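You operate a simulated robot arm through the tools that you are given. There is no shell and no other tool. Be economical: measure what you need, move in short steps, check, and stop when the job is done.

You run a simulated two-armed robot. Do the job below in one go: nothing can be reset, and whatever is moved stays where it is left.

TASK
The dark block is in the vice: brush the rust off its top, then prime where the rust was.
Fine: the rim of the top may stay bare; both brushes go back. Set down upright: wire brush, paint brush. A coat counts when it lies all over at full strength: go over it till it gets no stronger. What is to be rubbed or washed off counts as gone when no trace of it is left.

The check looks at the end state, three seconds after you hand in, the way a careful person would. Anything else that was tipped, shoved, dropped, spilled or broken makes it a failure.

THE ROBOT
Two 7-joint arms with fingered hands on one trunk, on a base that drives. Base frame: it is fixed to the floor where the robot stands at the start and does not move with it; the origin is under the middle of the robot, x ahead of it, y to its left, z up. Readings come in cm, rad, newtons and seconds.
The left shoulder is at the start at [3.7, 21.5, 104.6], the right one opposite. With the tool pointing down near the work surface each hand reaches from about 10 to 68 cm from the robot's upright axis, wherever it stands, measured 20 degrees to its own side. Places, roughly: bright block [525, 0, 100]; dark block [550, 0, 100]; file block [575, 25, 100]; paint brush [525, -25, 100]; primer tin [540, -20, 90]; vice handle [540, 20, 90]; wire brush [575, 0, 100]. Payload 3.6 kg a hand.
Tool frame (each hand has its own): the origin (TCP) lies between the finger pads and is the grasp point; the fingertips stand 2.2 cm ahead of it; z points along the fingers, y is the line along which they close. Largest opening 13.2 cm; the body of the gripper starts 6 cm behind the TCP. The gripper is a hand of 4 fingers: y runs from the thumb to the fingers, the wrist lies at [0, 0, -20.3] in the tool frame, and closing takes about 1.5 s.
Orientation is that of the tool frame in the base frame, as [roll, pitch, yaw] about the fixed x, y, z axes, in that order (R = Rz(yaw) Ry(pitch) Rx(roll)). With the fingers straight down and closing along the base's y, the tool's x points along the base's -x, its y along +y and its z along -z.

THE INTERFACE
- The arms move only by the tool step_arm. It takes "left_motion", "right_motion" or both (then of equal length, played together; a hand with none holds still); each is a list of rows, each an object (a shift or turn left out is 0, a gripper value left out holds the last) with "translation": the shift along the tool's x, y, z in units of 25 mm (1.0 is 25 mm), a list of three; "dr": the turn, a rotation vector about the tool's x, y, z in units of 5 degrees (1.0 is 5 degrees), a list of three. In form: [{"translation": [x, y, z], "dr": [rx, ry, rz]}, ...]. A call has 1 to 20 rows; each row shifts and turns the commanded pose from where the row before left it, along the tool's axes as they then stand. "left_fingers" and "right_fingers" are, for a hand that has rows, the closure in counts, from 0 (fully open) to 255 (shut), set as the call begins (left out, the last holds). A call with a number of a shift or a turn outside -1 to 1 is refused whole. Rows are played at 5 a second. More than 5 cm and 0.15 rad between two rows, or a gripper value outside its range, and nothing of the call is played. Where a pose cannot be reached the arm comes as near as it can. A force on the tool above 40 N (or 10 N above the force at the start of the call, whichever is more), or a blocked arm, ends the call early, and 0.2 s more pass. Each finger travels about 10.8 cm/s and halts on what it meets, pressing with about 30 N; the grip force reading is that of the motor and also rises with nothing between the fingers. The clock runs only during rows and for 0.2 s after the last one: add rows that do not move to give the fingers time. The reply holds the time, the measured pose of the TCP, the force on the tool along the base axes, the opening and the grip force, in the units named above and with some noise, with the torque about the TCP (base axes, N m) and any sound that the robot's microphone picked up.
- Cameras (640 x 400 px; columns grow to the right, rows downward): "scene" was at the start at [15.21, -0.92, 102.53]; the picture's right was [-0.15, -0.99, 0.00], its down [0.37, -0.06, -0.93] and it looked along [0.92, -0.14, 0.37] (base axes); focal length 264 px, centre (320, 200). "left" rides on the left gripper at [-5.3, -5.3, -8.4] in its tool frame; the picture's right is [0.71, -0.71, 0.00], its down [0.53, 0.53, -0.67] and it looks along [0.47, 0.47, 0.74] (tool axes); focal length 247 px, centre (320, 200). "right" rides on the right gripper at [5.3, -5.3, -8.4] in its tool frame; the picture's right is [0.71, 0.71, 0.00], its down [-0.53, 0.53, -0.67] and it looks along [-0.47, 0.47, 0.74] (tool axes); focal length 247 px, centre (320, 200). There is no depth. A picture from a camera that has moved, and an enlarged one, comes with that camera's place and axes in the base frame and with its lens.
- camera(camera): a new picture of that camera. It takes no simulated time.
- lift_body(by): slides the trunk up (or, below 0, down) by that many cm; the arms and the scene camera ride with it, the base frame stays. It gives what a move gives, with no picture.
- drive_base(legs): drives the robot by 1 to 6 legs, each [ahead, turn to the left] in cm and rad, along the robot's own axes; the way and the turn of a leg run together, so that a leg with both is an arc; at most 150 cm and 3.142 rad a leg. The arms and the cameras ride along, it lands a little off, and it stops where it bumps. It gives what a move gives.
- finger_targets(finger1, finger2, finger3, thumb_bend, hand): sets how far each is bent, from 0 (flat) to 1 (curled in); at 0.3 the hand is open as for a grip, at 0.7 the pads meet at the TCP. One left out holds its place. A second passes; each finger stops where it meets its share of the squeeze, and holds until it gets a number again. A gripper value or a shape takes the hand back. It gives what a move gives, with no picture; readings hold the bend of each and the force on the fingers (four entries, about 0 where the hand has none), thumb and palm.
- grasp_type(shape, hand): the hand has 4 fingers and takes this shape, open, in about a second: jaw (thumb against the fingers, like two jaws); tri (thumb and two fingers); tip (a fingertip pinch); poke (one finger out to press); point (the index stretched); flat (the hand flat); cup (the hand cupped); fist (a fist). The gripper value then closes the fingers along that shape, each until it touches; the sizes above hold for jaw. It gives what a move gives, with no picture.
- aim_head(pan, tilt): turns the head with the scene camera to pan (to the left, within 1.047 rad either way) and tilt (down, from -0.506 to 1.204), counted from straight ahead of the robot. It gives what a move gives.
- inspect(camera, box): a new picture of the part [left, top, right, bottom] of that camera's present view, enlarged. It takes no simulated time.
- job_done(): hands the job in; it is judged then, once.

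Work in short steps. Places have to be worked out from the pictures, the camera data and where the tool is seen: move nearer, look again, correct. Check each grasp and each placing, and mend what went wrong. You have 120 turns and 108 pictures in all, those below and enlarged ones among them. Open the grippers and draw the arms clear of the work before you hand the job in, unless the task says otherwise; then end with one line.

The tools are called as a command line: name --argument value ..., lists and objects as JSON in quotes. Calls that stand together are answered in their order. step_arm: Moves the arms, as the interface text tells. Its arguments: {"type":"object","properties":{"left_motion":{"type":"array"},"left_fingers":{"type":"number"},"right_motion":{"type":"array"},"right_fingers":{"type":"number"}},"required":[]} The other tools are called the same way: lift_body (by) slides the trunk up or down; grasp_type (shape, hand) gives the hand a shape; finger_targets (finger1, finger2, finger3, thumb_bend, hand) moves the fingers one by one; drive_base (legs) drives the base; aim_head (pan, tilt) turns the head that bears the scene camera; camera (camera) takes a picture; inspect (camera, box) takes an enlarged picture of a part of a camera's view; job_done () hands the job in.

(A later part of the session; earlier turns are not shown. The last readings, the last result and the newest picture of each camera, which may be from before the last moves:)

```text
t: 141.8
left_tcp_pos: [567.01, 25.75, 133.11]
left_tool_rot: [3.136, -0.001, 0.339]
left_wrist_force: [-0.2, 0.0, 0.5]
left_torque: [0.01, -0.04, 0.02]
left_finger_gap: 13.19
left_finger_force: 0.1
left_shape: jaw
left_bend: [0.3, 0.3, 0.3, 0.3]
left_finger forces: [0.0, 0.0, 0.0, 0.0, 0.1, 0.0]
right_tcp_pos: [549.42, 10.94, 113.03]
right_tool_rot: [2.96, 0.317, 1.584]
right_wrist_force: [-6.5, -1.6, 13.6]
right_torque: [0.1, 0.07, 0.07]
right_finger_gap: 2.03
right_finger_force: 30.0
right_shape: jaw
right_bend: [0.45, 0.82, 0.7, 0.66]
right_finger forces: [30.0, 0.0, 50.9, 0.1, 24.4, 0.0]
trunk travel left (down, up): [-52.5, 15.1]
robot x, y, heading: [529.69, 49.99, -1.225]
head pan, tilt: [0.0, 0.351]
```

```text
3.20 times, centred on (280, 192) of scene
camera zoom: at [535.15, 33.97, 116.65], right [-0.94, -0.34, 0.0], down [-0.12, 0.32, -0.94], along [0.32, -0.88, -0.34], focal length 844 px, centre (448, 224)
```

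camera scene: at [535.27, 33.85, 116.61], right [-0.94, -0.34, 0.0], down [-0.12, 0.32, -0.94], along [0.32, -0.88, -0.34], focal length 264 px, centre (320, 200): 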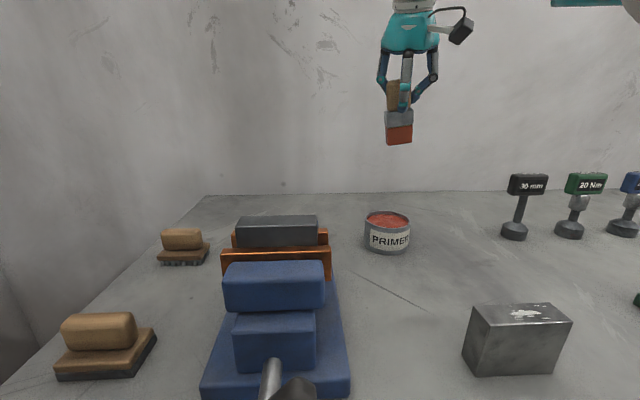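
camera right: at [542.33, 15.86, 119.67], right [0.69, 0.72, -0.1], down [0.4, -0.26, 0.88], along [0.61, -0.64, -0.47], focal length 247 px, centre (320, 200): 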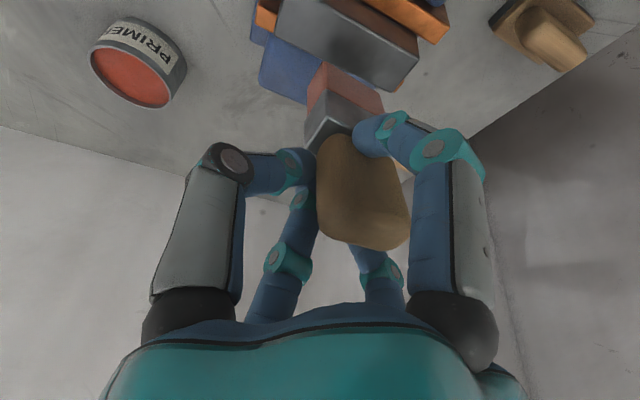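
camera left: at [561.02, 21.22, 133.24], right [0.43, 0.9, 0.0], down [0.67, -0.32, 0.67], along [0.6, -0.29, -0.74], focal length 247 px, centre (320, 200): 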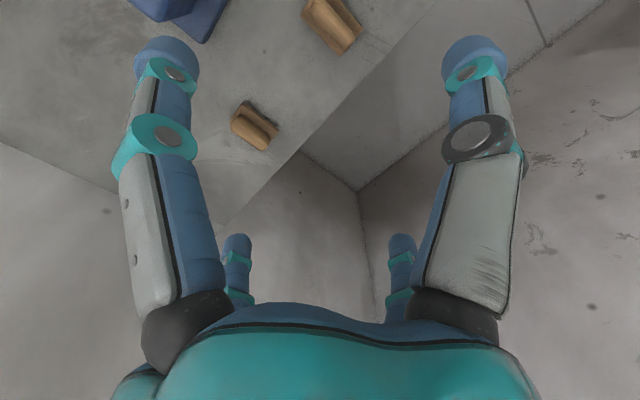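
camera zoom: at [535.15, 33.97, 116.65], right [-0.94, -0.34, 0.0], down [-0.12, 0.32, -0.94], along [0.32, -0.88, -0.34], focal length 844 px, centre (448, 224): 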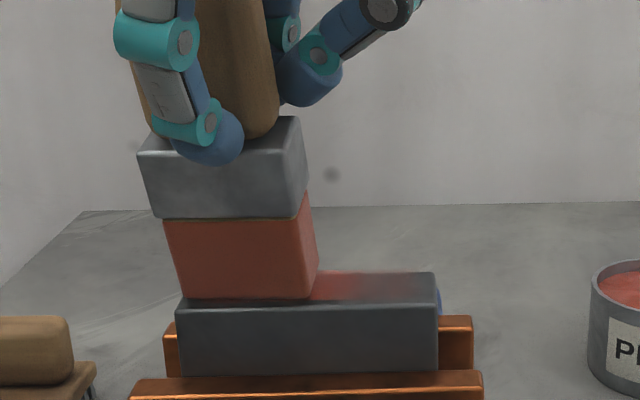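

Good contact now. Stroke the full length, at two cross positions.

step_arm --right_motion '[{"translation": [-0.135, -0.418, -0.031]}, {"translation": [-0.135, -0.418, -0.031]}, {"translation": [-0.135, -0.418, -0.031]}, {"translation": [-0.135, -0.418, -0.031]}, {"translation": [0.135, 0.418, 0.031]}, {"translation": [0.135, 0.418, 0.031]}, {"translation": [0.135, 0.418, 0.031]}, {"translation": [0.135, 0.418, 0.031]}, {"translation": [-0.2, 0.059, 0.077]}, {"translation": [-0.135, -0.418, -0.031]}, {"translation": [-0.135, -0.418, -0.031]}, {"translation": [-0.135, -0.418, -0.031]}, {"translation": [-0.135, -0.418, -0.031]}, {"translation": [0.2, -0.059, -0.077]}, {"translation": [0.135, 0.418, 0.031]}, {"translation": [0.135, 0.418, 0.031]}, {"translation": [0.135, 0.418, 0.031]}, {"translation": [0.135, 0.418, 0.031]}, {"translation": [-0.1, 0.03, 0.04]}, {"translation": [-0.135, -0.418, -0.031]}]'

step_arm --right_motion '[{"translation": [-0.135, -0.418, -0.031]}, {"translation": [-0.135, -0.418, -0.031]}, {"translation": [-0.135, -0.418, -0.031]}, {"translation": [0.135, 0.418, 0.031]}, {"translation": [0.135, 0.418, 0.031]}, {"translation": [0.135, 0.418, 0.031]}, {"translation": [0.135, 0.418, 0.031]}, {"translation": [-0.135, -0.418, -0.031]}, {"translation": [-0.135, -0.418, -0.031]}, {"translation": [-0.135, -0.418, -0.031]}, {"translation": [-0.135, -0.418, -0.031]}, {"translation": [0.135, 0.418, 0.031]}, {"translation": [0.135, 0.418, 0.031]}, {"translation": [0.135, 0.418, 0.031]}, {"translation": [0.135, 0.418, 0.031]}]'

step_arm --right_motion '[{"translation": [-0.124, 0.068, -0.374]}, {"translation": [-0.248, 0.136, -0.748]}, {"translation": [-0.248, 0.136, -0.748]}, {"translation": [-0.248, 0.136, -0.748]}, {}]'

aim_head --pan 0 --tilt 0.6

inspect --camera "scene" --box '[200, 70, 360, 170]'

```text
t: 146.0
left_tcp_pos: [567.09, 25.81, 133.07]
left_tool_rot: [3.136, -0.001, 0.34]
left_wrist_force: [-0.4, 0.4, 0.5]
left_torque: [-0.03, -0.03, 0.04]
left_finger_gap: 13.19
left_finger_force: 0.0
left_shape: jaw
left_bend: [0.3, 0.3, 0.3, 0.3]
left_finger forces: [0.0, 0.0, 0.0, 0.0, 0.1, 0.0]
right_tcp_pos: [548.64, 10.5, 112.93]
right_tool_rot: [2.959, 0.318, 1.587]
right_wrist_force: [1.4, 2.5, 11.7]
right_torque: [0.19, -0.13, 0.02]
right_finger_gap: 1.91
right_finger_force: 29.8
right_shape: jaw
right_bend: [0.45, 0.82, 0.7, 0.65]
right_finger forces: [32.2, 0.1, 55.8, 0.0, 21.7, 0.0]
trunk travel left (down, up): [-52.5, 15.1]
robot x, y, heading: [529.69, 49.52, -1.228]
head pan, tilt: [0.0, 0.351]
```

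```text
t: 149.2
left_tcp_pos: [567.22, 25.79, 133.03]
left_tool_rot: [3.137, -0.002, 0.34]
left_wrist_force: [-0.2, -0.6, 0.3]
left_torque: [-0.02, 0.02, 0.01]
left_finger_gap: 13.19
left_finger_force: 0.1
left_shape: jaw
left_bend: [0.3, 0.3, 0.3, 0.3]
left_finger forces: [0.0, 0.0, 0.0, 0.0, 0.1, 0.0]
right_tcp_pos: [549.59, 10.4, 112.8]
right_tool_rot: [2.964, 0.316, 1.585]
right_wrist_force: [-1.8, 0.3, 3.1]
right_torque: [-0.06, 0.13, 0.0]
right_finger_gap: 1.89
right_finger_force: 29.3
right_shape: jaw
right_bend: [0.45, 0.82, 0.7, 0.65]
right_finger forces: [29.2, 0.0, 63.5, 0.0, 0.1, 0.0]
trunk travel left (down, up): [-52.5, 15.1]
robot x, y, heading: [529.53, 49.75, -1.23]
head pan, tilt: [0.0, 0.351]
```

```text
t: 150.4
left_tcp_pos: [567.22, 25.59, 132.97]
left_tool_rot: [3.139, -0.001, 0.339]
left_wrist_force: [-0.4, 0.4, -0.2]
left_torque: [0.02, -0.01, -0.02]
left_finger_gap: 13.17
left_finger_force: 0.0
left_shape: jaw
left_bend: [0.3, 0.3, 0.3, 0.3]
left_finger forces: [0.1, 0.0, 0.1, 0.0, 0.0, 0.0]
right_tcp_pos: [549.68, 10.26, 120.16]
right_tool_rot: [2.964, 0.315, 1.583]
right_wrist_force: [-0.2, -0.5, -1.3]
right_torque: [-0.01, 0.02, 0.01]
right_finger_gap: 1.89
right_finger_force: 30.0
right_shape: jaw
right_bend: [0.45, 0.82, 0.7, 0.65]
right_finger forces: [29.2, 0.1, 60.8, 0.0, 0.1, 0.0]
trunk travel left (down, up): [-52.5, 15.1]
robot x, y, heading: [529.38, 49.66, -1.228]
head pan, tilt: [0.0, 0.351]
```

```text
t: 151.2
left_tcp_pos: [567.28, 25.63, 132.95]
left_tool_rot: [3.137, -0.002, 0.338]
left_wrist_force: [-0.1, 0.1, 0.3]
left_torque: [-0.01, 0.01, -0.02]
left_finger_gap: 13.19
left_finger_force: 0.1
left_shape: jaw
left_bend: [0.3, 0.3, 0.3, 0.3]
left_finger forces: [0.0, 0.0, 0.0, 0.1, 0.1, 0.0]
right_tcp_pos: [549.71, 10.37, 120.11]
right_tool_rot: [2.965, 0.316, 1.585]
right_wrist_force: [-0.4, 0.0, -2.6]
right_torque: [-0.01, 0.04, -0.01]
right_finger_gap: 1.89
right_finger_force: 29.6
right_shape: jaw
right_bend: [0.45, 0.82, 0.7, 0.65]
right_finger forces: [29.2, 0.0, 60.7, 0.0, 0.0, 0.1]
trunk travel left (down, up): [-52.5, 15.1]
robot x, y, heading: [529.4, 49.79, -1.224]
head pan, tilt: [0.0, 0.6]
```

```text
4.00 times, centred on (280, 120) of scene
camera zoom: at [535.12, 34.33, 114.34], right [-0.94, -0.34, 0.0], down [-0.19, 0.53, -0.82], along [0.28, -0.78, -0.57], focal length 1055 px, centre (480, 520)
```

zoom: 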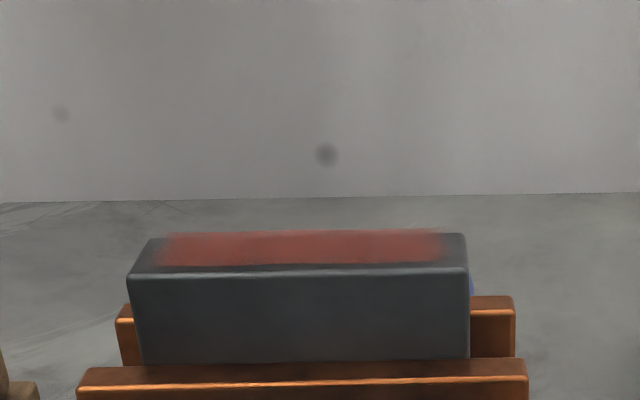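

The coat covers most of the top but the front strip is thin. The thumb shows no load now, so I check how the brush sits.

aim_head --pan 0 --tilt 0.3

inspect --camera "scene" --box '[180, 80, 420, 230]'

camera --camera "right"

```text
t: 152.0
left_tcp_pos: [567.26, 25.5, 133.07]
left_tool_rot: [3.138, 0.0, 0.338]
left_wrist_force: [-0.2, 0.3, -0.6]
left_torque: [-0.01, 0.05, -0.03]
left_finger_gap: 13.19
left_finger_force: 0.1
left_shape: jaw
left_bend: [0.3, 0.3, 0.3, 0.3]
left_finger forces: [0.0, 0.0, 0.1, 0.0, 0.0, 0.0]
right_tcp_pos: [549.71, 10.36, 120.08]
right_tool_rot: [2.964, 0.317, 1.583]
right_wrist_force: [-0.4, 0.2, -1.4]
right_torque: [-0.04, 0.01, -0.04]
right_finger_gap: 1.89
right_finger_force: 30.3
right_shape: jaw
right_bend: [0.45, 0.82, 0.7, 0.65]
right_finger forces: [29.2, 0.1, 60.7, 0.0, 0.1, 0.0]
trunk travel left (down, up): [-52.5, 15.1]
robot x, y, heading: [529.54, 49.52, -1.229]
head pan, tilt: [0.0, 0.3]
```

```text
2.67 times, centred on (300, 155) of scene
camera zoom: at [535.29, 33.85, 117.08], right [-0.94, -0.34, 0.0], down [-0.1, 0.28, -0.95], along [0.32, -0.9, -0.3], focal length 703 px, centre (373, 320)
```

zoom: 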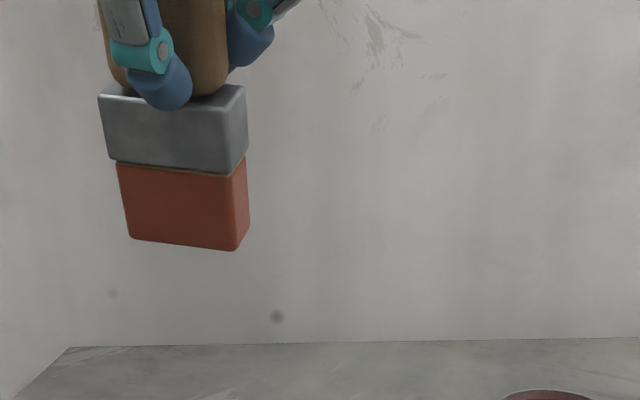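

```text
30 pictures are left
camera right: at [542.85, 17.74, 125.31], right [0.69, 0.72, -0.1], down [0.4, -0.26, 0.88], along [0.61, -0.64, -0.47], focal length 247 px, centre (320, 200)
```

right: 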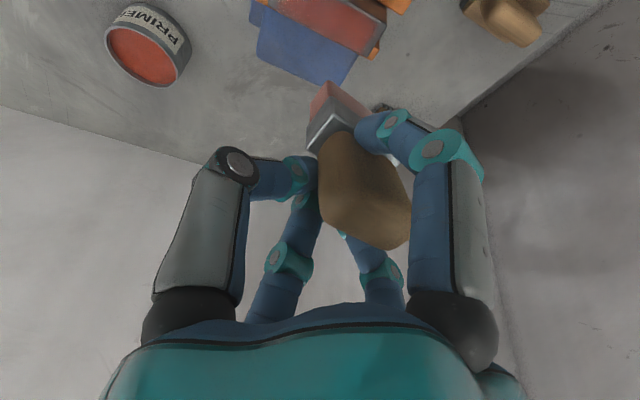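

Still held, only slightly turned. Go back down, 0.6 cm nearer to me, and press more lightly.

step_arm --right_motion '[{"translation": [0.433, -0.182, 0.572]}, {"translation": [0.217, -0.119, 0.655]}, {"translation": [0.217, -0.119, 0.655]}, {"translation": [0.217, -0.119, 0.655]}, {}]'

step_arm --right_motion '[{"translation": [0.02, -0.01, 0.06]}, {}]'

aim_head --pan 0 --tilt 0.5

inspect --camera "scene" --box '[180, 90, 380, 215]'

```text
t: 153.2
left_tcp_pos: [567.19, 25.66, 133.08]
left_tool_rot: [3.138, -0.001, 0.339]
left_wrist_force: [0.3, 0.5, 0.0]
left_torque: [0.02, -0.05, 0.01]
left_finger_gap: 13.17
left_finger_force: 0.0
left_shape: jaw
left_bend: [0.3, 0.3, 0.3, 0.3]
left_finger forces: [0.1, 0.0, 0.0, 0.1, 0.1, 0.0]
right_tcp_pos: [549.49, 11.01, 112.78]
right_tool_rot: [2.962, 0.318, 1.583]
right_wrist_force: [0.2, 0.4, 3.2]
right_torque: [0.01, 0.07, -0.01]
right_finger_gap: 1.93
right_finger_force: 29.7
right_shape: jaw
right_bend: [0.45, 0.82, 0.7, 0.65]
right_finger forces: [28.9, 0.1, 62.7, 0.0, 0.0, 0.0]
trunk travel left (down, up): [-52.5, 15.1]
robot x, y, heading: [529.58, 49.95, -1.23]
head pan, tilt: [0.0, 0.3]
```

```text
t: 153.8
left_tcp_pos: [567.2, 25.78, 133.09]
left_tool_rot: [3.136, -0.003, 0.339]
left_wrist_force: [0.6, -0.2, 0.1]
left_torque: [-0.01, 0.0, -0.01]
left_finger_gap: 13.16
left_finger_force: 0.0
left_shape: jaw
left_bend: [0.3, 0.3, 0.3, 0.3]
left_finger forces: [0.0, 0.1, 0.1, 0.0, 0.0, 0.1]
right_tcp_pos: [549.43, 11.0, 112.76]
right_tool_rot: [2.961, 0.319, 1.585]
right_wrist_force: [0.2, 1.6, 12.2]
right_torque: [0.02, 0.05, -0.01]
right_finger_gap: 1.89
right_finger_force: 30.2
right_shape: jaw
right_bend: [0.45, 0.82, 0.7, 0.65]
right_finger forces: [28.9, 0.0, 66.2, 0.0, 0.0, 0.1]
trunk travel left (down, up): [-52.5, 15.1]
robot x, y, heading: [529.16, 49.69, -1.226]
head pan, tilt: [0.0, 0.3]
```

```text
t: 154.5
left_tcp_pos: [567.13, 25.79, 133.07]
left_tool_rot: [3.136, -0.002, 0.338]
left_wrist_force: [0.4, -0.2, 0.0]
left_torque: [0.02, 0.0, 0.0]
left_finger_gap: 13.18
left_finger_force: 0.1
left_shape: jaw
left_bend: [0.3, 0.3, 0.3, 0.3]
left_finger forces: [0.0, 0.0, 0.0, 0.0, 0.0, 0.0]
right_tcp_pos: [549.53, 11.18, 112.71]
right_tool_rot: [2.962, 0.319, 1.584]
right_wrist_force: [1.2, 1.4, 15.4]
right_torque: [0.04, 0.07, -0.03]
right_finger_gap: 1.91
right_finger_force: 30.1
right_shape: jaw
right_bend: [0.45, 0.82, 0.7, 0.65]
right_finger forces: [28.9, 0.0, 67.8, 0.0, 0.1, 0.1]
trunk travel left (down, up): [-52.5, 15.1]
robot x, y, heading: [529.32, 50.11, -1.221]
head pan, tilt: [0.0, 0.499]
```

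```text
3.20 times, centred on (280, 152) of scene
camera zoom: at [535.15, 34.22, 115.28], right [-0.94, -0.34, 0.0], down [-0.16, 0.45, -0.88], along [0.3, -0.83, -0.48], focal length 844 px, centre (448, 352)
```

zoom: 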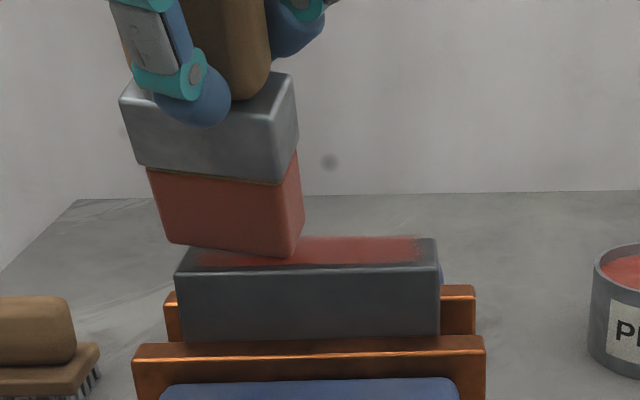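

Stroke here and once more 0.4 cm nearer to the front edge, easing the pressure a little.

step_arm --right_motion '[{"translation": [-0.147, -0.411, -0.05]}, {"translation": [-0.135, -0.418, -0.031]}, {"translation": [-0.135, -0.418, -0.031]}, {"translation": [-0.135, -0.418, -0.031]}, {"translation": [0.135, 0.418, 0.031]}, {"translation": [0.135, 0.418, 0.031]}, {"translation": [0.135, 0.418, 0.031]}, {"translation": [0.135, 0.418, 0.031]}, {"translation": [0.144, -0.042, -0.055]}, {"translation": [-0.135, -0.418, -0.031]}, {"translation": [-0.135, -0.418, -0.031]}, {"translation": [-0.135, -0.418, -0.031]}, {"translation": [-0.135, -0.418, -0.031]}, {"translation": [0.135, 0.418, 0.031]}, {"translation": [0.135, 0.418, 0.031]}, {"translation": [0.135, 0.418, 0.031]}, {"translation": [0.135, 0.418, 0.031]}, {"translation": [-0.135, -0.418, -0.031]}, {"translation": [-0.135, -0.418, -0.031]}]'

inspect --camera "scene" --box '[180, 90, 380, 215]'

```text
t: 158.5
left_tcp_pos: [567.23, 25.84, 133.13]
left_tool_rot: [3.138, -0.001, 0.339]
left_wrist_force: [0.4, 0.8, 0.3]
left_torque: [-0.01, -0.01, 0.0]
left_finger_gap: 13.19
left_finger_force: 0.1
left_shape: jaw
left_bend: [0.3, 0.3, 0.3, 0.3]
left_finger forces: [0.0, 0.0, 0.1, 0.1, 0.0, 0.1]
right_tcp_pos: [547.29, 10.76, 112.8]
right_tool_rot: [2.958, 0.316, 1.588]
right_wrist_force: [0.6, 2.9, 9.2]
right_torque: [0.26, -0.14, 0.01]
right_finger_gap: 1.9
right_finger_force: 29.8
right_shape: jaw
right_bend: [0.45, 0.82, 0.7, 0.65]
right_finger forces: [30.7, 0.0, 63.6, 0.1, 0.0, 0.0]
trunk travel left (down, up): [-52.5, 15.1]
robot x, y, heading: [529.7, 49.42, -1.226]
head pan, tilt: [0.0, 0.499]
```

```text
3.20 times, centred on (280, 152) of scene
camera zoom: at [535.18, 34.2, 115.27], right [-0.94, -0.34, 0.0], down [-0.16, 0.45, -0.88], along [0.3, -0.83, -0.48], focal length 844 px, centre (448, 352)
```

zoom: 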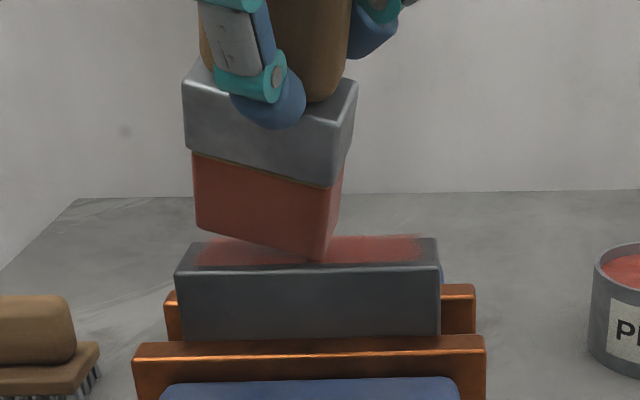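

The pinch lets the brush roll in the hand. Lift, and tighten the thumb to re-secure it.

step_arm --right_motion '[{"translation": [-0.124, 0.068, -0.374]}, {"translation": [-0.186, 0.102, -0.56]}, {"translation": [-0.186, 0.102, -0.56]}, {}]'

finger_targets --hand "right" --thumb_bend 0.85

inspect --camera "scene" --box '[150, 0, 420, 210]'

camera --camera "right"

```text
t: 159.5
left_tcp_pos: [567.21, 25.62, 132.96]
left_tool_rot: [3.138, -0.001, 0.339]
left_wrist_force: [0.8, 0.7, 0.8]
left_torque: [-0.01, -0.03, 0.01]
left_finger_gap: 13.2
left_finger_force: 0.1
left_shape: jaw
left_bend: [0.3, 0.3, 0.3, 0.3]
left_finger forces: [0.1, 0.0, 0.1, 0.0, 0.0, 0.0]
right_tcp_pos: [547.38, 10.6, 116.65]
right_tool_rot: [2.965, 0.317, 1.585]
right_wrist_force: [0.5, -0.3, -1.6]
right_torque: [0.01, 0.04, 0.02]
right_finger_gap: 1.89
right_finger_force: 30.4
right_shape: jaw
right_bend: [0.45, 0.82, 0.7, 0.65]
right_finger forces: [30.6, 0.0, 62.4, 0.1, 0.0, 0.0]
trunk travel left (down, up): [-52.5, 15.1]
robot x, y, heading: [529.61, 49.85, -1.23]
head pan, tilt: [0.0, 0.499]
```

```text
t: 160.5
left_tcp_pos: [567.21, 25.68, 133.04]
left_tool_rot: [3.138, -0.001, 0.34]
left_wrist_force: [0.3, 0.0, 0.0]
left_torque: [0.01, -0.02, 0.03]
left_finger_gap: 13.18
left_finger_force: 0.1
left_shape: jaw
left_bend: [0.3, 0.3, 0.3, 0.3]
left_finger forces: [0.0, 0.0, 0.0, 0.0, 0.1, 0.0]
right_tcp_pos: [547.3, 10.61, 116.74]
right_tool_rot: [2.963, 0.314, 1.586]
right_wrist_force: [0.4, 0.9, -1.7]
right_torque: [0.01, 0.03, -0.01]
right_finger_gap: 1.7
right_finger_force: 15.3
right_shape: fingers
right_bend: [0.45, 0.82, 0.7, 0.75]
right_finger forces: [30.7, 0.0, 0.1, 0.1, 0.0, 0.0]
trunk travel left (down, up): [-52.5, 15.1]
robot x, y, heading: [529.42, 49.7, -1.221]
head pan, tilt: [0.0, 0.499]
```

```text
1.90 times, centred on (285, 105) of scene
camera zoom: at [535.2, 34.08, 115.24], right [-0.94, -0.34, 0.0], down [-0.16, 0.45, -0.88], along [0.3, -0.83, -0.48], focal length 502 px, centre (387, 381)
```

zoom: 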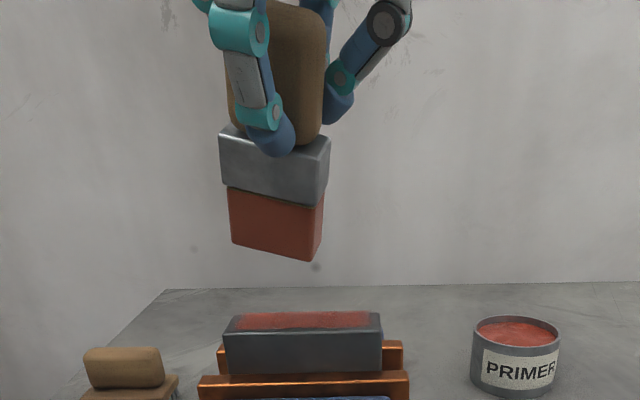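

```text
26 pictures are left
camera right: at [540.56, 17.95, 121.85], right [0.69, 0.72, -0.1], down [0.4, -0.26, 0.88], along [0.61, -0.64, -0.47], focal length 247 px, centre (320, 200)
```

right: 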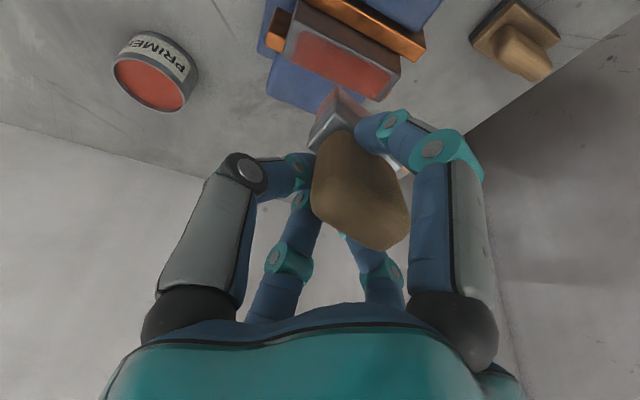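

The reading of finger 3 fell to zero, so I go back to the full jaw squeeze at once.

step_arm --right_motion '[{}, {}, {}, {}, {}, {}]' --right_fingers 255

inspect --camera "scene" --box '[150, 0, 420, 210]'

```text
t: 161.9
left_tcp_pos: [567.3, 25.54, 133.15]
left_tool_rot: [3.137, -0.003, 0.338]
left_wrist_force: [0.2, 0.8, 0.5]
left_torque: [0.0, 0.01, 0.0]
left_finger_gap: 13.2
left_finger_force: 0.1
left_shape: jaw
left_bend: [0.3, 0.3, 0.3, 0.3]
left_finger forces: [0.0, 0.0, 0.0, 0.0, 0.0, 0.1]
right_tcp_pos: [547.34, 10.7, 116.47]
right_tool_rot: [2.963, 0.315, 1.584]
right_wrist_force: [-0.4, -0.1, 0.2]
right_torque: [0.04, -0.01, -0.01]
right_finger_gap: 0.0
right_finger_force: 30.0
right_shape: jaw
right_bend: [0.8, 0.7, 0.7, 0.7]
right_finger forces: [25.5, 0.1, 0.0, 0.0, 0.0, 0.0]
trunk travel left (down, up): [-52.5, 15.1]
robot x, y, heading: [529.75, 49.76, -1.228]
head pan, tilt: [0.0, 0.499]
```

```text
1.90 times, centred on (285, 105) of scene
camera zoom: at [535.2, 34.08, 115.24], right [-0.94, -0.34, 0.0], down [-0.16, 0.45, -0.88], along [0.3, -0.83, -0.48], focal length 502 px, centre (387, 381)
```

zoom: 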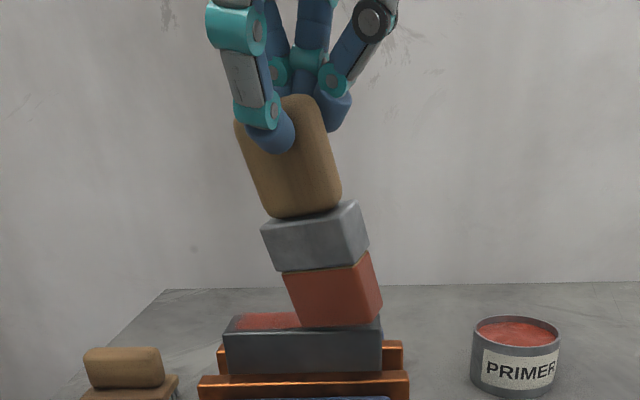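

The brush slipped down and now rests on the block against the fingers. I look from the other cameras before moving anything.

camera --camera "right"

inspect --camera "scene" --box '[220, 20, 340, 180]'

```text
24 pictures are left
camera right: at [540.56, 17.95, 121.85], right [0.69, 0.72, -0.1], down [0.4, -0.26, 0.88], along [0.61, -0.64, -0.47], focal length 247 px, centre (320, 200)
```

right: 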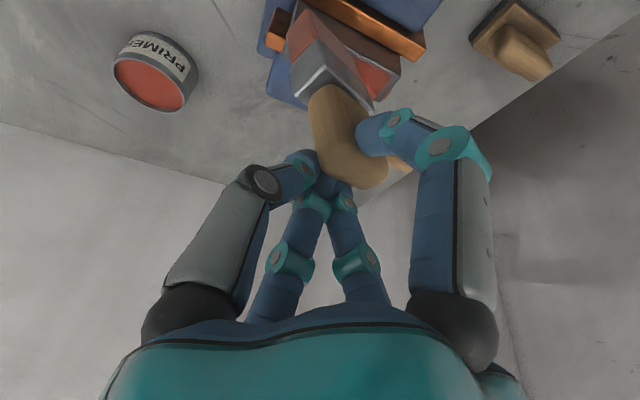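

```text
2.50 times, centred on (280, 100) of scene
camera zoom: at [535.2, 34.08, 115.24], right [-0.94, -0.34, 0.0], down [-0.16, 0.45, -0.88], along [0.3, -0.83, -0.48], focal length 659 px, centre (420, 450)
```

zoom: 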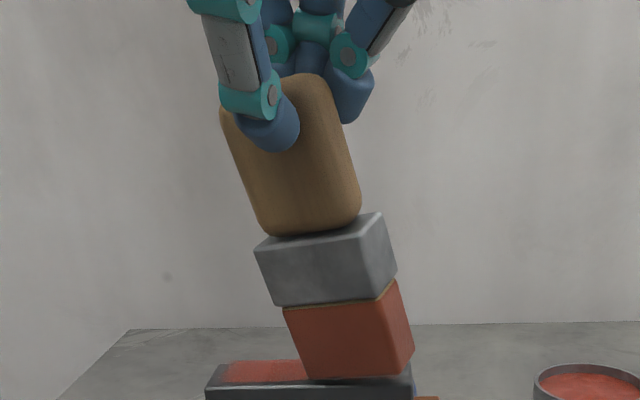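

The handle's top is pinched between the front finger and the rear ones, with the foot on the block. I move the hand about 2.2 cm to the right to bring the brush upright on the block.

step_arm --right_motion '[{"translation": [-0.08, -0.28, 0.0]}, {"translation": [-0.08, -0.28, 0.0]}, {}]'

inspect --camera "scene" --box '[220, 20, 340, 180]'

```text
t: 162.7
left_tcp_pos: [567.22, 25.74, 133.01]
left_tool_rot: [3.139, 0.001, 0.337]
left_wrist_force: [0.1, 0.2, -0.6]
left_torque: [0.03, 0.0, 0.0]
left_finger_gap: 13.17
left_finger_force: 0.0
left_shape: jaw
left_bend: [0.3, 0.3, 0.3, 0.3]
left_finger forces: [0.0, 0.0, 0.0, 0.1, 0.0, 0.0]
right_tcp_pos: [546.11, 10.27, 116.46]
right_tool_rot: [2.965, 0.317, 1.586]
right_wrist_force: [-0.7, -0.7, 0.2]
right_torque: [0.02, -0.02, 0.0]
right_finger_gap: 0.0
right_finger_force: 30.1
right_shape: jaw
right_bend: [0.8, 0.7, 0.7, 0.7]
right_finger forces: [25.7, 0.0, 0.1, 0.0, 0.0, 0.1]
trunk travel left (down, up): [-52.5, 15.1]
robot x, y, heading: [529.44, 49.47, -1.227]
head pan, tilt: [0.0, 0.499]
```

```text
2.50 times, centred on (280, 100) of scene
camera zoom: at [535.21, 34.09, 115.25], right [-0.94, -0.34, 0.0], down [-0.16, 0.45, -0.88], along [0.3, -0.83, -0.48], focal length 659 px, centre (420, 450)
```

zoom: 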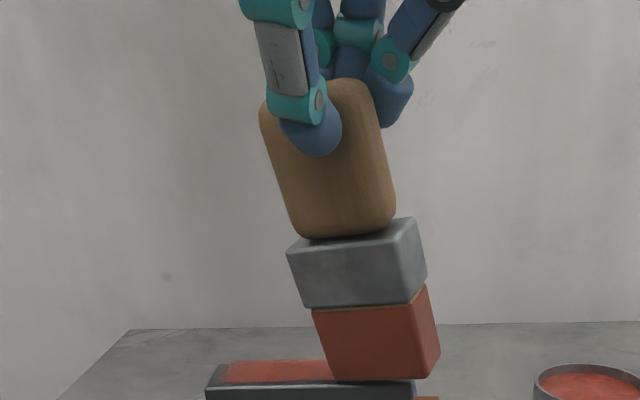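

The foot slid along and now overhangs a little. Instead I roll the hand back about the forward axis, which should swing the foot left and upright.

step_arm --right_motion '[{"dr": [-0.36, 0.106, 0.139], "translation": [-0.02, 0.01, -0.06]}, {"dr": [-0.36, 0.106, 0.139]}, {"dr": [-0.36, 0.106, 0.139]}, {"dr": [-0.36, 0.106, 0.139]}, {}]'

inspect --camera "scene" --box '[220, 20, 340, 180]'

```text
t: 163.9
left_tcp_pos: [567.33, 25.66, 133.04]
left_tool_rot: [3.14, -0.001, 0.34]
left_wrist_force: [0.2, 0.6, 0.0]
left_torque: [0.02, 0.01, 0.0]
left_finger_gap: 13.19
left_finger_force: 0.1
left_shape: jaw
left_bend: [0.3, 0.3, 0.3, 0.3]
left_finger forces: [0.0, 0.1, 0.0, 0.1, 0.0, 0.1]
right_tcp_pos: [545.84, 10.11, 116.76]
right_tool_rot: [2.827, 0.269, 1.545]
right_wrist_force: [0.1, -0.2, 0.0]
right_torque: [-0.02, 0.01, 0.01]
right_finger_gap: 0.0
right_finger_force: 29.6
right_shape: jaw
right_bend: [0.8, 0.7, 0.7, 0.7]
right_finger forces: [25.9, 0.1, 0.0, 0.1, 0.1, 0.1]
trunk travel left (down, up): [-52.5, 15.1]
robot x, y, heading: [529.55, 49.88, -1.228]
head pan, tilt: [0.0, 0.499]
```

```text
2.50 times, centred on (280, 100) of scene
camera zoom: at [535.21, 34.08, 115.24], right [-0.94, -0.34, 0.0], down [-0.16, 0.45, -0.88], along [0.3, -0.83, -0.48], focal length 659 px, centre (420, 450)
```

zoom: 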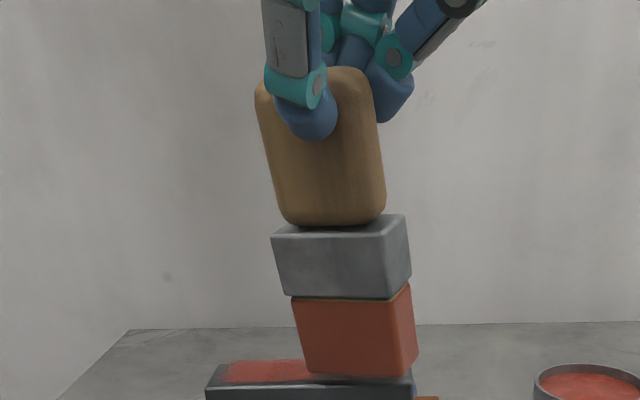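

Rolling works; the brush is nearly upright and the pinch carries it. A further 4° roll, lift 3 mm, and shift 1.8 cm left to the block's middle.

step_arm --right_motion '[{"dr": [-0.36, 0.106, 0.139]}, {"dr": [-0.36, 0.106, 0.139]}, {"translation": [-0.029, 0.043, -0.108]}, {"translation": [0.088, 0.214, 0.062]}, {"translation": [0.088, 0.214, 0.062]}, {"translation": [0.088, 0.214, 0.062]}, {}]'

inspect --camera "scene" --box '[220, 20, 340, 180]'

camera --camera "right"

```text
t: 165.5
left_tcp_pos: [567.25, 25.58, 133.2]
left_tool_rot: [3.138, -0.002, 0.339]
left_wrist_force: [0.6, -0.2, -0.4]
left_torque: [0.01, 0.0, -0.03]
left_finger_gap: 13.2
left_finger_force: 0.1
left_shape: jaw
left_bend: [0.3, 0.3, 0.3, 0.3]
left_finger forces: [0.1, 0.0, 0.1, 0.2, 0.0, 0.0]
right_tcp_pos: [547.44, 10.87, 116.96]
right_tool_rot: [2.759, 0.243, 1.529]
right_wrist_force: [-0.4, -0.2, 0.4]
right_torque: [-0.01, 0.02, -0.01]
right_finger_gap: 0.0
right_finger_force: 30.1
right_shape: jaw
right_bend: [0.8, 0.7, 0.7, 0.7]
right_finger forces: [25.9, 0.0, 0.1, 0.0, 0.0, 0.0]
trunk travel left (down, up): [-52.5, 15.1]
robot x, y, heading: [529.76, 49.75, -1.229]
head pan, tilt: [0.0, 0.499]
```

```text
2.50 times, centred on (280, 100) of scene
camera zoom: at [535.19, 34.08, 115.24], right [-0.94, -0.34, 0.0], down [-0.16, 0.45, -0.88], along [0.3, -0.83, -0.48], focal length 659 px, centre (420, 450)
```

zoom: 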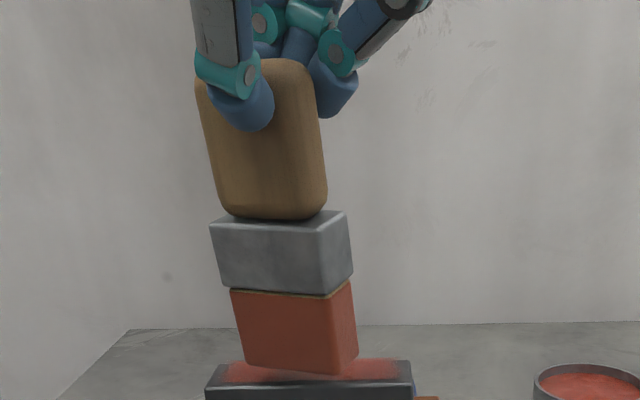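

```text
19 pictures are left
camera right: at [539.78, 17.82, 121.22], right [0.69, 0.72, 0.09], down [0.22, -0.32, 0.92], along [0.69, -0.61, -0.39], focal length 247 px, centre (320, 200)
```

right: 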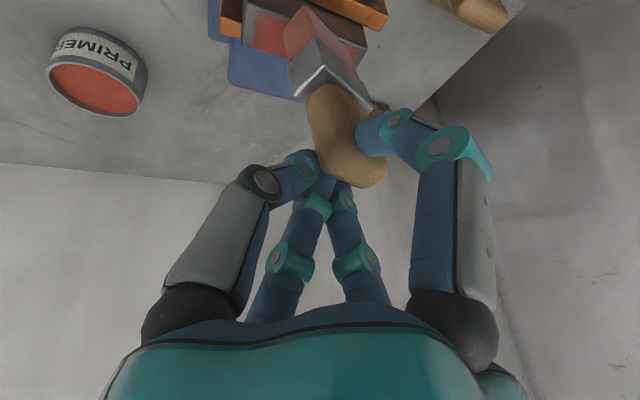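

Nearly upright over the middle of the block. Lower gently until the foot bears.

step_arm --right_motion '[{"translation": [0.02, -0.029, 0.072]}, {}]'

step_arm --right_motion '[{"translation": [0.02, -0.029, 0.072]}, {}]'

inspect --camera "scene" --box '[220, 20, 340, 180]'

```text
t: 166.1
left_tcp_pos: [567.22, 25.7, 133.06]
left_tool_rot: [3.138, -0.003, 0.338]
left_wrist_force: [0.1, -0.2, 0.1]
left_torque: [-0.02, 0.04, 0.0]
left_finger_gap: 13.21
left_finger_force: 0.1
left_shape: jaw
left_bend: [0.3, 0.3, 0.3, 0.3]
left_finger forces: [0.1, 0.0, 0.0, 0.0, 0.0, 0.0]
right_tcp_pos: [547.41, 10.81, 116.82]
right_tool_rot: [2.759, 0.243, 1.529]
right_wrist_force: [-0.6, 1.0, 0.4]
right_torque: [0.01, 0.06, -0.01]
right_finger_gap: 0.0
right_finger_force: 30.1
right_shape: jaw
right_bend: [0.8, 0.7, 0.7, 0.7]
right_finger forces: [26.0, 0.1, 0.1, 0.1, 0.0, 0.0]
trunk travel left (down, up): [-52.5, 15.1]
robot x, y, heading: [529.53, 50.06, -1.222]
head pan, tilt: [0.0, 0.499]
```

```text
t: 166.7
left_tcp_pos: [567.13, 25.68, 133.12]
left_tool_rot: [3.137, -0.003, 0.338]
left_wrist_force: [0.2, -0.1, 0.0]
left_torque: [0.01, 0.0, 0.03]
left_finger_gap: 13.2
left_finger_force: 0.0
left_shape: jaw
left_bend: [0.3, 0.3, 0.3, 0.3]
left_finger forces: [0.1, 0.0, 0.1, 0.0, 0.1, 0.0]
right_tcp_pos: [547.72, 10.94, 116.59]
right_tool_rot: [2.759, 0.243, 1.529]
right_wrist_force: [0.3, -0.1, -0.3]
right_torque: [-0.02, 0.04, -0.02]
right_finger_gap: 0.01
right_finger_force: 30.3
right_shape: jaw
right_bend: [0.8, 0.7, 0.7, 0.7]
right_finger forces: [25.9, 0.1, 0.1, 0.0, 0.0, 0.0]
trunk travel left (down, up): [-52.5, 15.1]
robot x, y, heading: [529.43, 49.52, -1.227]
head pan, tilt: [0.0, 0.499]
```

```text
2.50 times, centred on (280, 100) of scene
camera zoom: at [535.2, 34.08, 115.24], right [-0.94, -0.34, 0.0], down [-0.16, 0.45, -0.88], along [0.3, -0.83, -0.48], focal length 659 px, centre (420, 450)
```

zoom: 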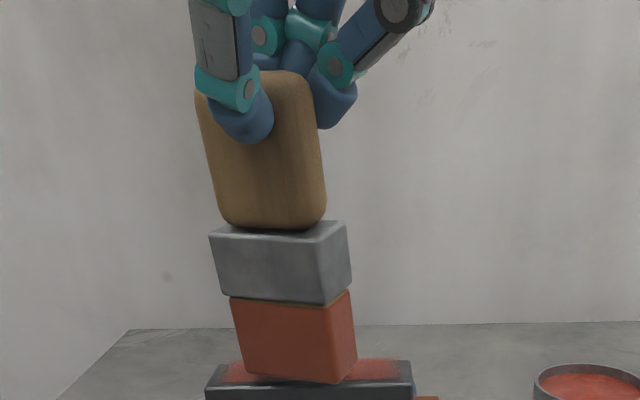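

The foot is slightly too near the front edge; move 0.7 cm forward, then keep lowering to contact.

step_arm --right_motion '[{"translation": [-0.125, 0.038, 0.049]}, {"translation": [-0.125, 0.038, 0.049]}, {"translation": [0.02, -0.029, 0.072]}, {}]'

step_arm --right_motion '[{"translation": [0.02, -0.029, 0.072]}, {}]'

step_arm --right_motion '[{"translation": [0.02, -0.029, 0.072]}, {}]'

inspect --camera "scene" --box '[220, 20, 340, 180]'

```text
t: 167.7
left_tcp_pos: [567.17, 25.69, 132.97]
left_tool_rot: [3.137, -0.002, 0.338]
left_wrist_force: [-0.1, 0.7, -0.1]
left_torque: [-0.04, 0.02, 0.01]
left_finger_gap: 13.2
left_finger_force: 0.1
left_shape: jaw
left_bend: [0.3, 0.3, 0.3, 0.3]
left_finger forces: [0.0, 0.0, 0.0, 0.1, 0.1, 0.1]
right_tcp_pos: [547.75, 10.12, 116.4]
right_tool_rot: [2.76, 0.244, 1.529]
right_wrist_force: [0.4, 0.4, -0.1]
right_torque: [0.0, -0.02, 0.02]
right_finger_gap: 0.03
right_finger_force: 30.1
right_shape: jaw
right_bend: [0.8, 0.7, 0.7, 0.7]
right_finger forces: [25.9, 0.0, 0.0, 0.0, 0.0, 0.1]
trunk travel left (down, up): [-52.5, 15.1]
robot x, y, heading: [529.6, 49.6, -1.226]
head pan, tilt: [0.0, 0.499]
```

```text
t: 168.3
left_tcp_pos: [567.28, 25.6, 133.03]
left_tool_rot: [3.137, -0.001, 0.339]
left_wrist_force: [0.3, 0.3, 0.7]
left_torque: [-0.05, 0.03, -0.02]
left_finger_gap: 13.16
left_finger_force: 0.1
left_shape: jaw
left_bend: [0.3, 0.3, 0.3, 0.3]
left_finger forces: [0.0, 0.0, 0.0, 0.0, 0.0, 0.0]
right_tcp_pos: [547.76, 10.18, 116.16]
right_tool_rot: [2.761, 0.244, 1.529]
right_wrist_force: [-0.6, -0.2, 0.2]
right_torque: [-0.04, 0.02, 0.03]
right_finger_gap: 0.03
right_finger_force: 29.7
right_shape: jaw
right_bend: [0.8, 0.7, 0.7, 0.7]
right_finger forces: [25.9, 0.0, 0.0, 0.1, 0.0, 0.1]
trunk travel left (down, up): [-52.5, 15.1]
robot x, y, heading: [529.39, 49.53, -1.229]
head pan, tilt: [0.0, 0.499]
```

```text
t: 168.9
left_tcp_pos: [567.14, 25.62, 133.1]
left_tool_rot: [3.139, -0.003, 0.34]
left_wrist_force: [-0.1, -0.6, 0.1]
left_torque: [-0.03, 0.0, 0.0]
left_finger_gap: 13.19
left_finger_force: 0.0
left_shape: jaw
left_bend: [0.3, 0.3, 0.3, 0.3]
left_finger forces: [0.0, 0.1, 0.0, 0.0, 0.1, 0.0]
right_tcp_pos: [547.8, 10.21, 115.95]
right_tool_rot: [2.756, 0.242, 1.527]
right_wrist_force: [-0.3, 0.4, 0.4]
right_torque: [-0.03, 0.04, 0.0]
right_finger_gap: 0.0
right_finger_force: 30.4
right_shape: jaw
right_bend: [0.8, 0.7, 0.7, 0.7]
right_finger forces: [26.0, 0.0, 0.1, 0.0, 0.0, 0.1]
trunk travel left (down, up): [-52.5, 15.1]
robot x, y, heading: [529.53, 49.57, -1.225]
head pan, tilt: [0.0, 0.499]
```

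```text
2.50 times, centred on (280, 100) of scene
camera zoom: at [535.19, 34.09, 115.25], right [-0.94, -0.34, 0.0], down [-0.16, 0.45, -0.88], along [0.3, -0.83, -0.48], focal length 659 px, centre (420, 450)
```

zoom: 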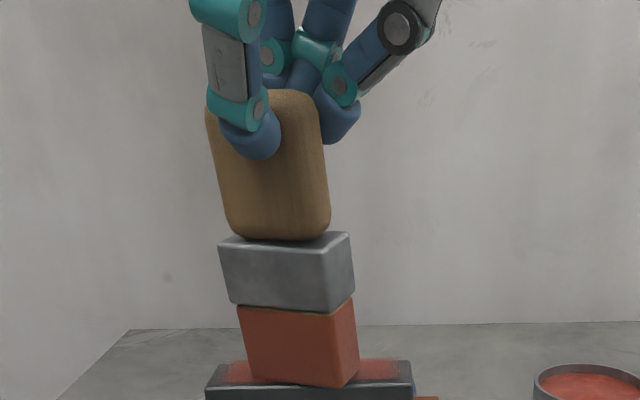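

Wrist load is ~0, so the brush is really standing on the block, merely caged by the fingers; its foot centre computes to (549.1,9.8), well over the top. I open the hand carefully and check that it stands.

step_arm --right_motion '[{}, {}, {}, {}, {}, {}, {}]' --right_fingers 0

inspect --camera "scene" --box '[180, 0, 400, 200]'

```text
t: 170.5
left_tcp_pos: [567.2, 25.62, 133.05]
left_tool_rot: [3.139, -0.002, 0.338]
left_wrist_force: [0.7, -0.2, 0.5]
left_torque: [-0.02, 0.04, 0.03]
left_finger_gap: 13.15
left_finger_force: 0.0
left_shape: jaw
left_bend: [0.3, 0.3, 0.3, 0.3]
left_finger forces: [0.0, 0.1, 0.0, 0.0, 0.0, 0.0]
right_tcp_pos: [547.71, 10.13, 115.99]
right_tool_rot: [2.76, 0.245, 1.53]
right_wrist_force: [-0.2, 0.6, -0.4]
right_torque: [-0.02, 0.01, -0.03]
right_finger_gap: 13.2
right_finger_force: 0.0
right_shape: jaw
right_bend: [0.3, 0.3, 0.3, 0.3]
right_finger forces: [0.1, 0.0, 0.0, 0.0, 0.1, 0.0]
trunk travel left (down, up): [-52.5, 15.1]
robot x, y, heading: [529.38, 49.63, -1.23]
head pan, tilt: [0.0, 0.499]
```

```text
2.00 times, centred on (290, 100) of scene
camera zoom: at [535.2, 34.09, 115.25], right [-0.94, -0.34, 0.0], down [-0.16, 0.45, -0.88], along [0.3, -0.83, -0.48], focal length 527 px, centre (380, 400)
```

zoom: 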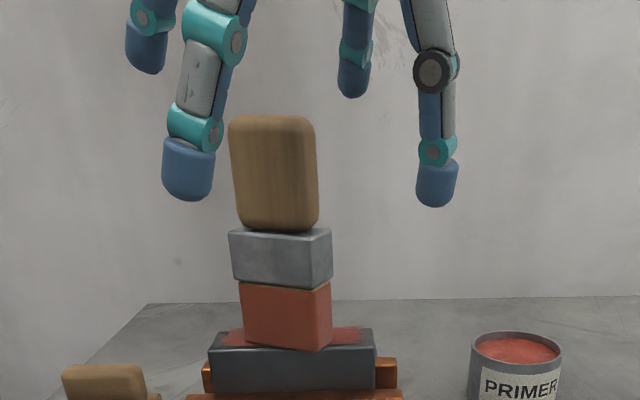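

The brush stands upright on the block. Raise the hand clear and re-orient it: nearly vertical (10° tilt), turned so it closes across the brush's thin side.

step_arm --right_motion '[{"translation": [-0.194, 0.288, -0.72]}, {"translation": [-0.194, 0.288, -0.72]}, {"translation": [-0.194, 0.288, -0.72]}, {"translation": [-0.194, 0.288, -0.72]}, {"translation": [-0.194, 0.288, -0.72]}, {"dr": [0.9, 0.241, 0]}, {"dr": [0.9, 0.241, 0]}, {"dr": [0.9, 0.241, 0]}, {"dr": [0.9, 0.241, 0]}, {}]'

step_arm --right_motion '[{"dr": [0, 0, 1]}, {"dr": [0, 0, 1]}, {"dr": [0, 0, 1]}, {"dr": [0, 0, 1]}, {"dr": [0, 0, 1]}, {"dr": [0, 0, 1]}, {"dr": [0, 0, 1]}, {"dr": [0, 0, 1]}, {"dr": [0, 0, 1]}, {"dr": [0, 0, 1]}, {"dr": [0, 0, 1]}, {"dr": [0, 0, 1]}, {"dr": [0, 0, 1]}, {"dr": [0, 0, 1]}, {"dr": [0, 0, 1]}, {"dr": [0, 0, 1]}, {}]'

camera --camera "right"

```text
t: 172.7
left_tcp_pos: [567.19, 25.72, 133.06]
left_tool_rot: [3.138, -0.002, 0.338]
left_wrist_force: [-0.2, -0.2, 0.8]
left_torque: [0.0, -0.01, -0.01]
left_finger_gap: 13.19
left_finger_force: 0.2
left_shape: jaw
left_bend: [0.3, 0.3, 0.3, 0.3]
left_finger forces: [0.0, 0.0, 0.0, 0.0, 0.1, 0.1]
right_tcp_pos: [547.65, 10.23, 126.11]
right_tool_rot: [3.075, 0.16, 1.547]
right_wrist_force: [0.7, 0.7, -0.3]
right_torque: [0.0, 0.01, 0.01]
right_finger_gap: 13.19
right_finger_force: 0.0
right_shape: jaw
right_bend: [0.3, 0.3, 0.3, 0.3]
right_finger forces: [0.0, 0.0, 0.0, 0.0, 0.0, 0.1]
trunk travel left (down, up): [-52.5, 15.1]
robot x, y, heading: [529.65, 50.3, -1.225]
head pan, tilt: [0.0, 0.499]
```

```text
t: 176.3
left_tcp_pos: [567.24, 25.67, 132.99]
left_tool_rot: [3.138, -0.002, 0.341]
left_wrist_force: [-0.8, -0.4, -0.7]
left_torque: [-0.04, -0.01, 0.0]
left_finger_gap: 13.18
left_finger_force: 0.0
left_shape: jaw
left_bend: [0.3, 0.3, 0.3, 0.3]
left_finger forces: [0.0, 0.0, 0.0, 0.0, 0.1, 0.1]
right_tcp_pos: [547.79, 9.96, 126.1]
right_tool_rot: [2.974, -0.035, 0.158]
right_wrist_force: [-0.1, -0.1, -0.1]
right_torque: [0.0, 0.02, -0.03]
right_finger_gap: 13.18
right_finger_force: 0.1
right_shape: jaw
right_bend: [0.3, 0.3, 0.3, 0.3]
right_finger forces: [0.0, 0.0, 0.1, 0.0, 0.1, 0.1]
trunk travel left (down, up): [-52.5, 15.1]
robot x, y, heading: [529.44, 49.66, -1.228]
head pan, tilt: [0.0, 0.499]
```

```text
15 pictures are left
camera right: at [551.75, 17.52, 133.57], right [0.8, -0.58, 0.14], down [-0.48, -0.49, 0.73], along [-0.35, -0.65, -0.67], focal length 247 px, centre (320, 200)
```

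right: 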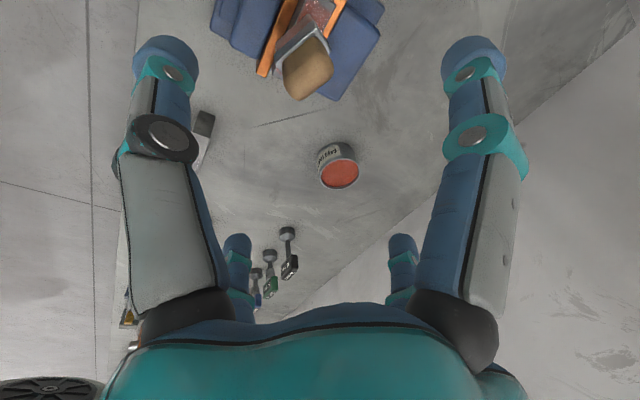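

Hand is ready. Brush handle centre ≈(549.1,9.8), z 109.4–113.8. Descend around it.

step_arm --right_motion '[{"translation": [0.1, -0.113, 0.789]}, {"translation": [0.1, -0.113, 0.789]}, {"translation": [0.1, -0.113, 0.789]}, {"translation": [0.008, -0.113, 0.789]}, {"translation": [0, -0.113, 0.789]}, {"translation": [0, -0.113, 0.789]}, {"translation": [0, -0.11, 0.786]}, {}]'

camera --camera "right"

inspect --camera "scene" --box '[180, 0, 400, 200]'

```text
t: 178.1
left_tcp_pos: [567.19, 25.63, 133.02]
left_tool_rot: [3.139, -0.002, 0.339]
left_wrist_force: [0.2, -0.1, -0.7]
left_torque: [0.0, 0.01, 0.01]
left_finger_gap: 13.19
left_finger_force: 0.0
left_shape: jaw
left_bend: [0.3, 0.3, 0.3, 0.3]
left_finger forces: [0.0, 0.1, 0.1, 0.1, 0.1, 0.0]
right_tcp_pos: [549.1, 10.05, 111.89]
right_tool_rot: [2.972, -0.033, 0.16]
right_wrist_force: [0.2, -0.8, 0.0]
right_torque: [0.03, -0.03, 0.02]
right_finger_gap: 13.19
right_finger_force: 0.2
right_shape: jaw
right_bend: [0.3, 0.3, 0.3, 0.3]
right_finger forces: [0.1, 0.0, 0.0, 0.0, 0.0, 0.0]
trunk travel left (down, up): [-52.5, 15.1]
robot x, y, heading: [530.17, 49.79, -1.226]
head pan, tilt: [0.0, 0.499]
```

```text
14 pictures are left
camera right: at [552.99, 17.47, 119.41], right [0.8, -0.58, 0.14], down [-0.48, -0.49, 0.73], along [-0.35, -0.66, -0.67], focal length 247 px, centre (320, 200)
```

right: 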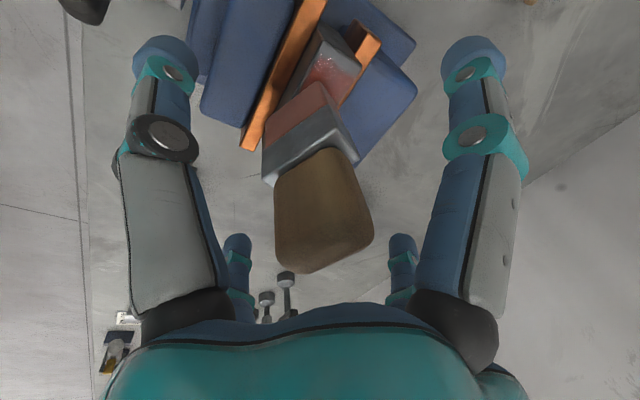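

```text
2.00 times, centred on (290, 100) of scene
camera zoom: at [535.21, 34.1, 115.25], right [-0.94, -0.34, 0.0], down [-0.16, 0.45, -0.88], along [0.3, -0.83, -0.48], focal length 527 px, centre (380, 400)
```

zoom: 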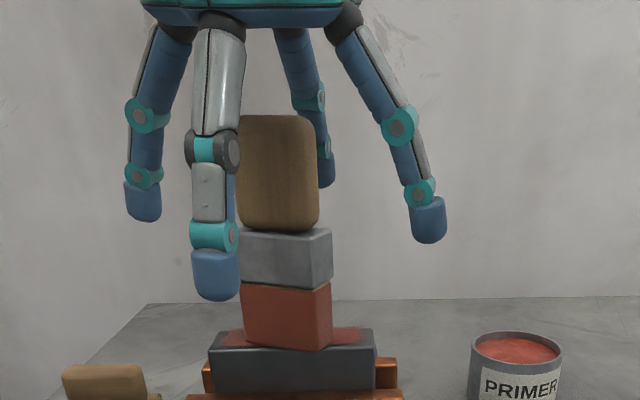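

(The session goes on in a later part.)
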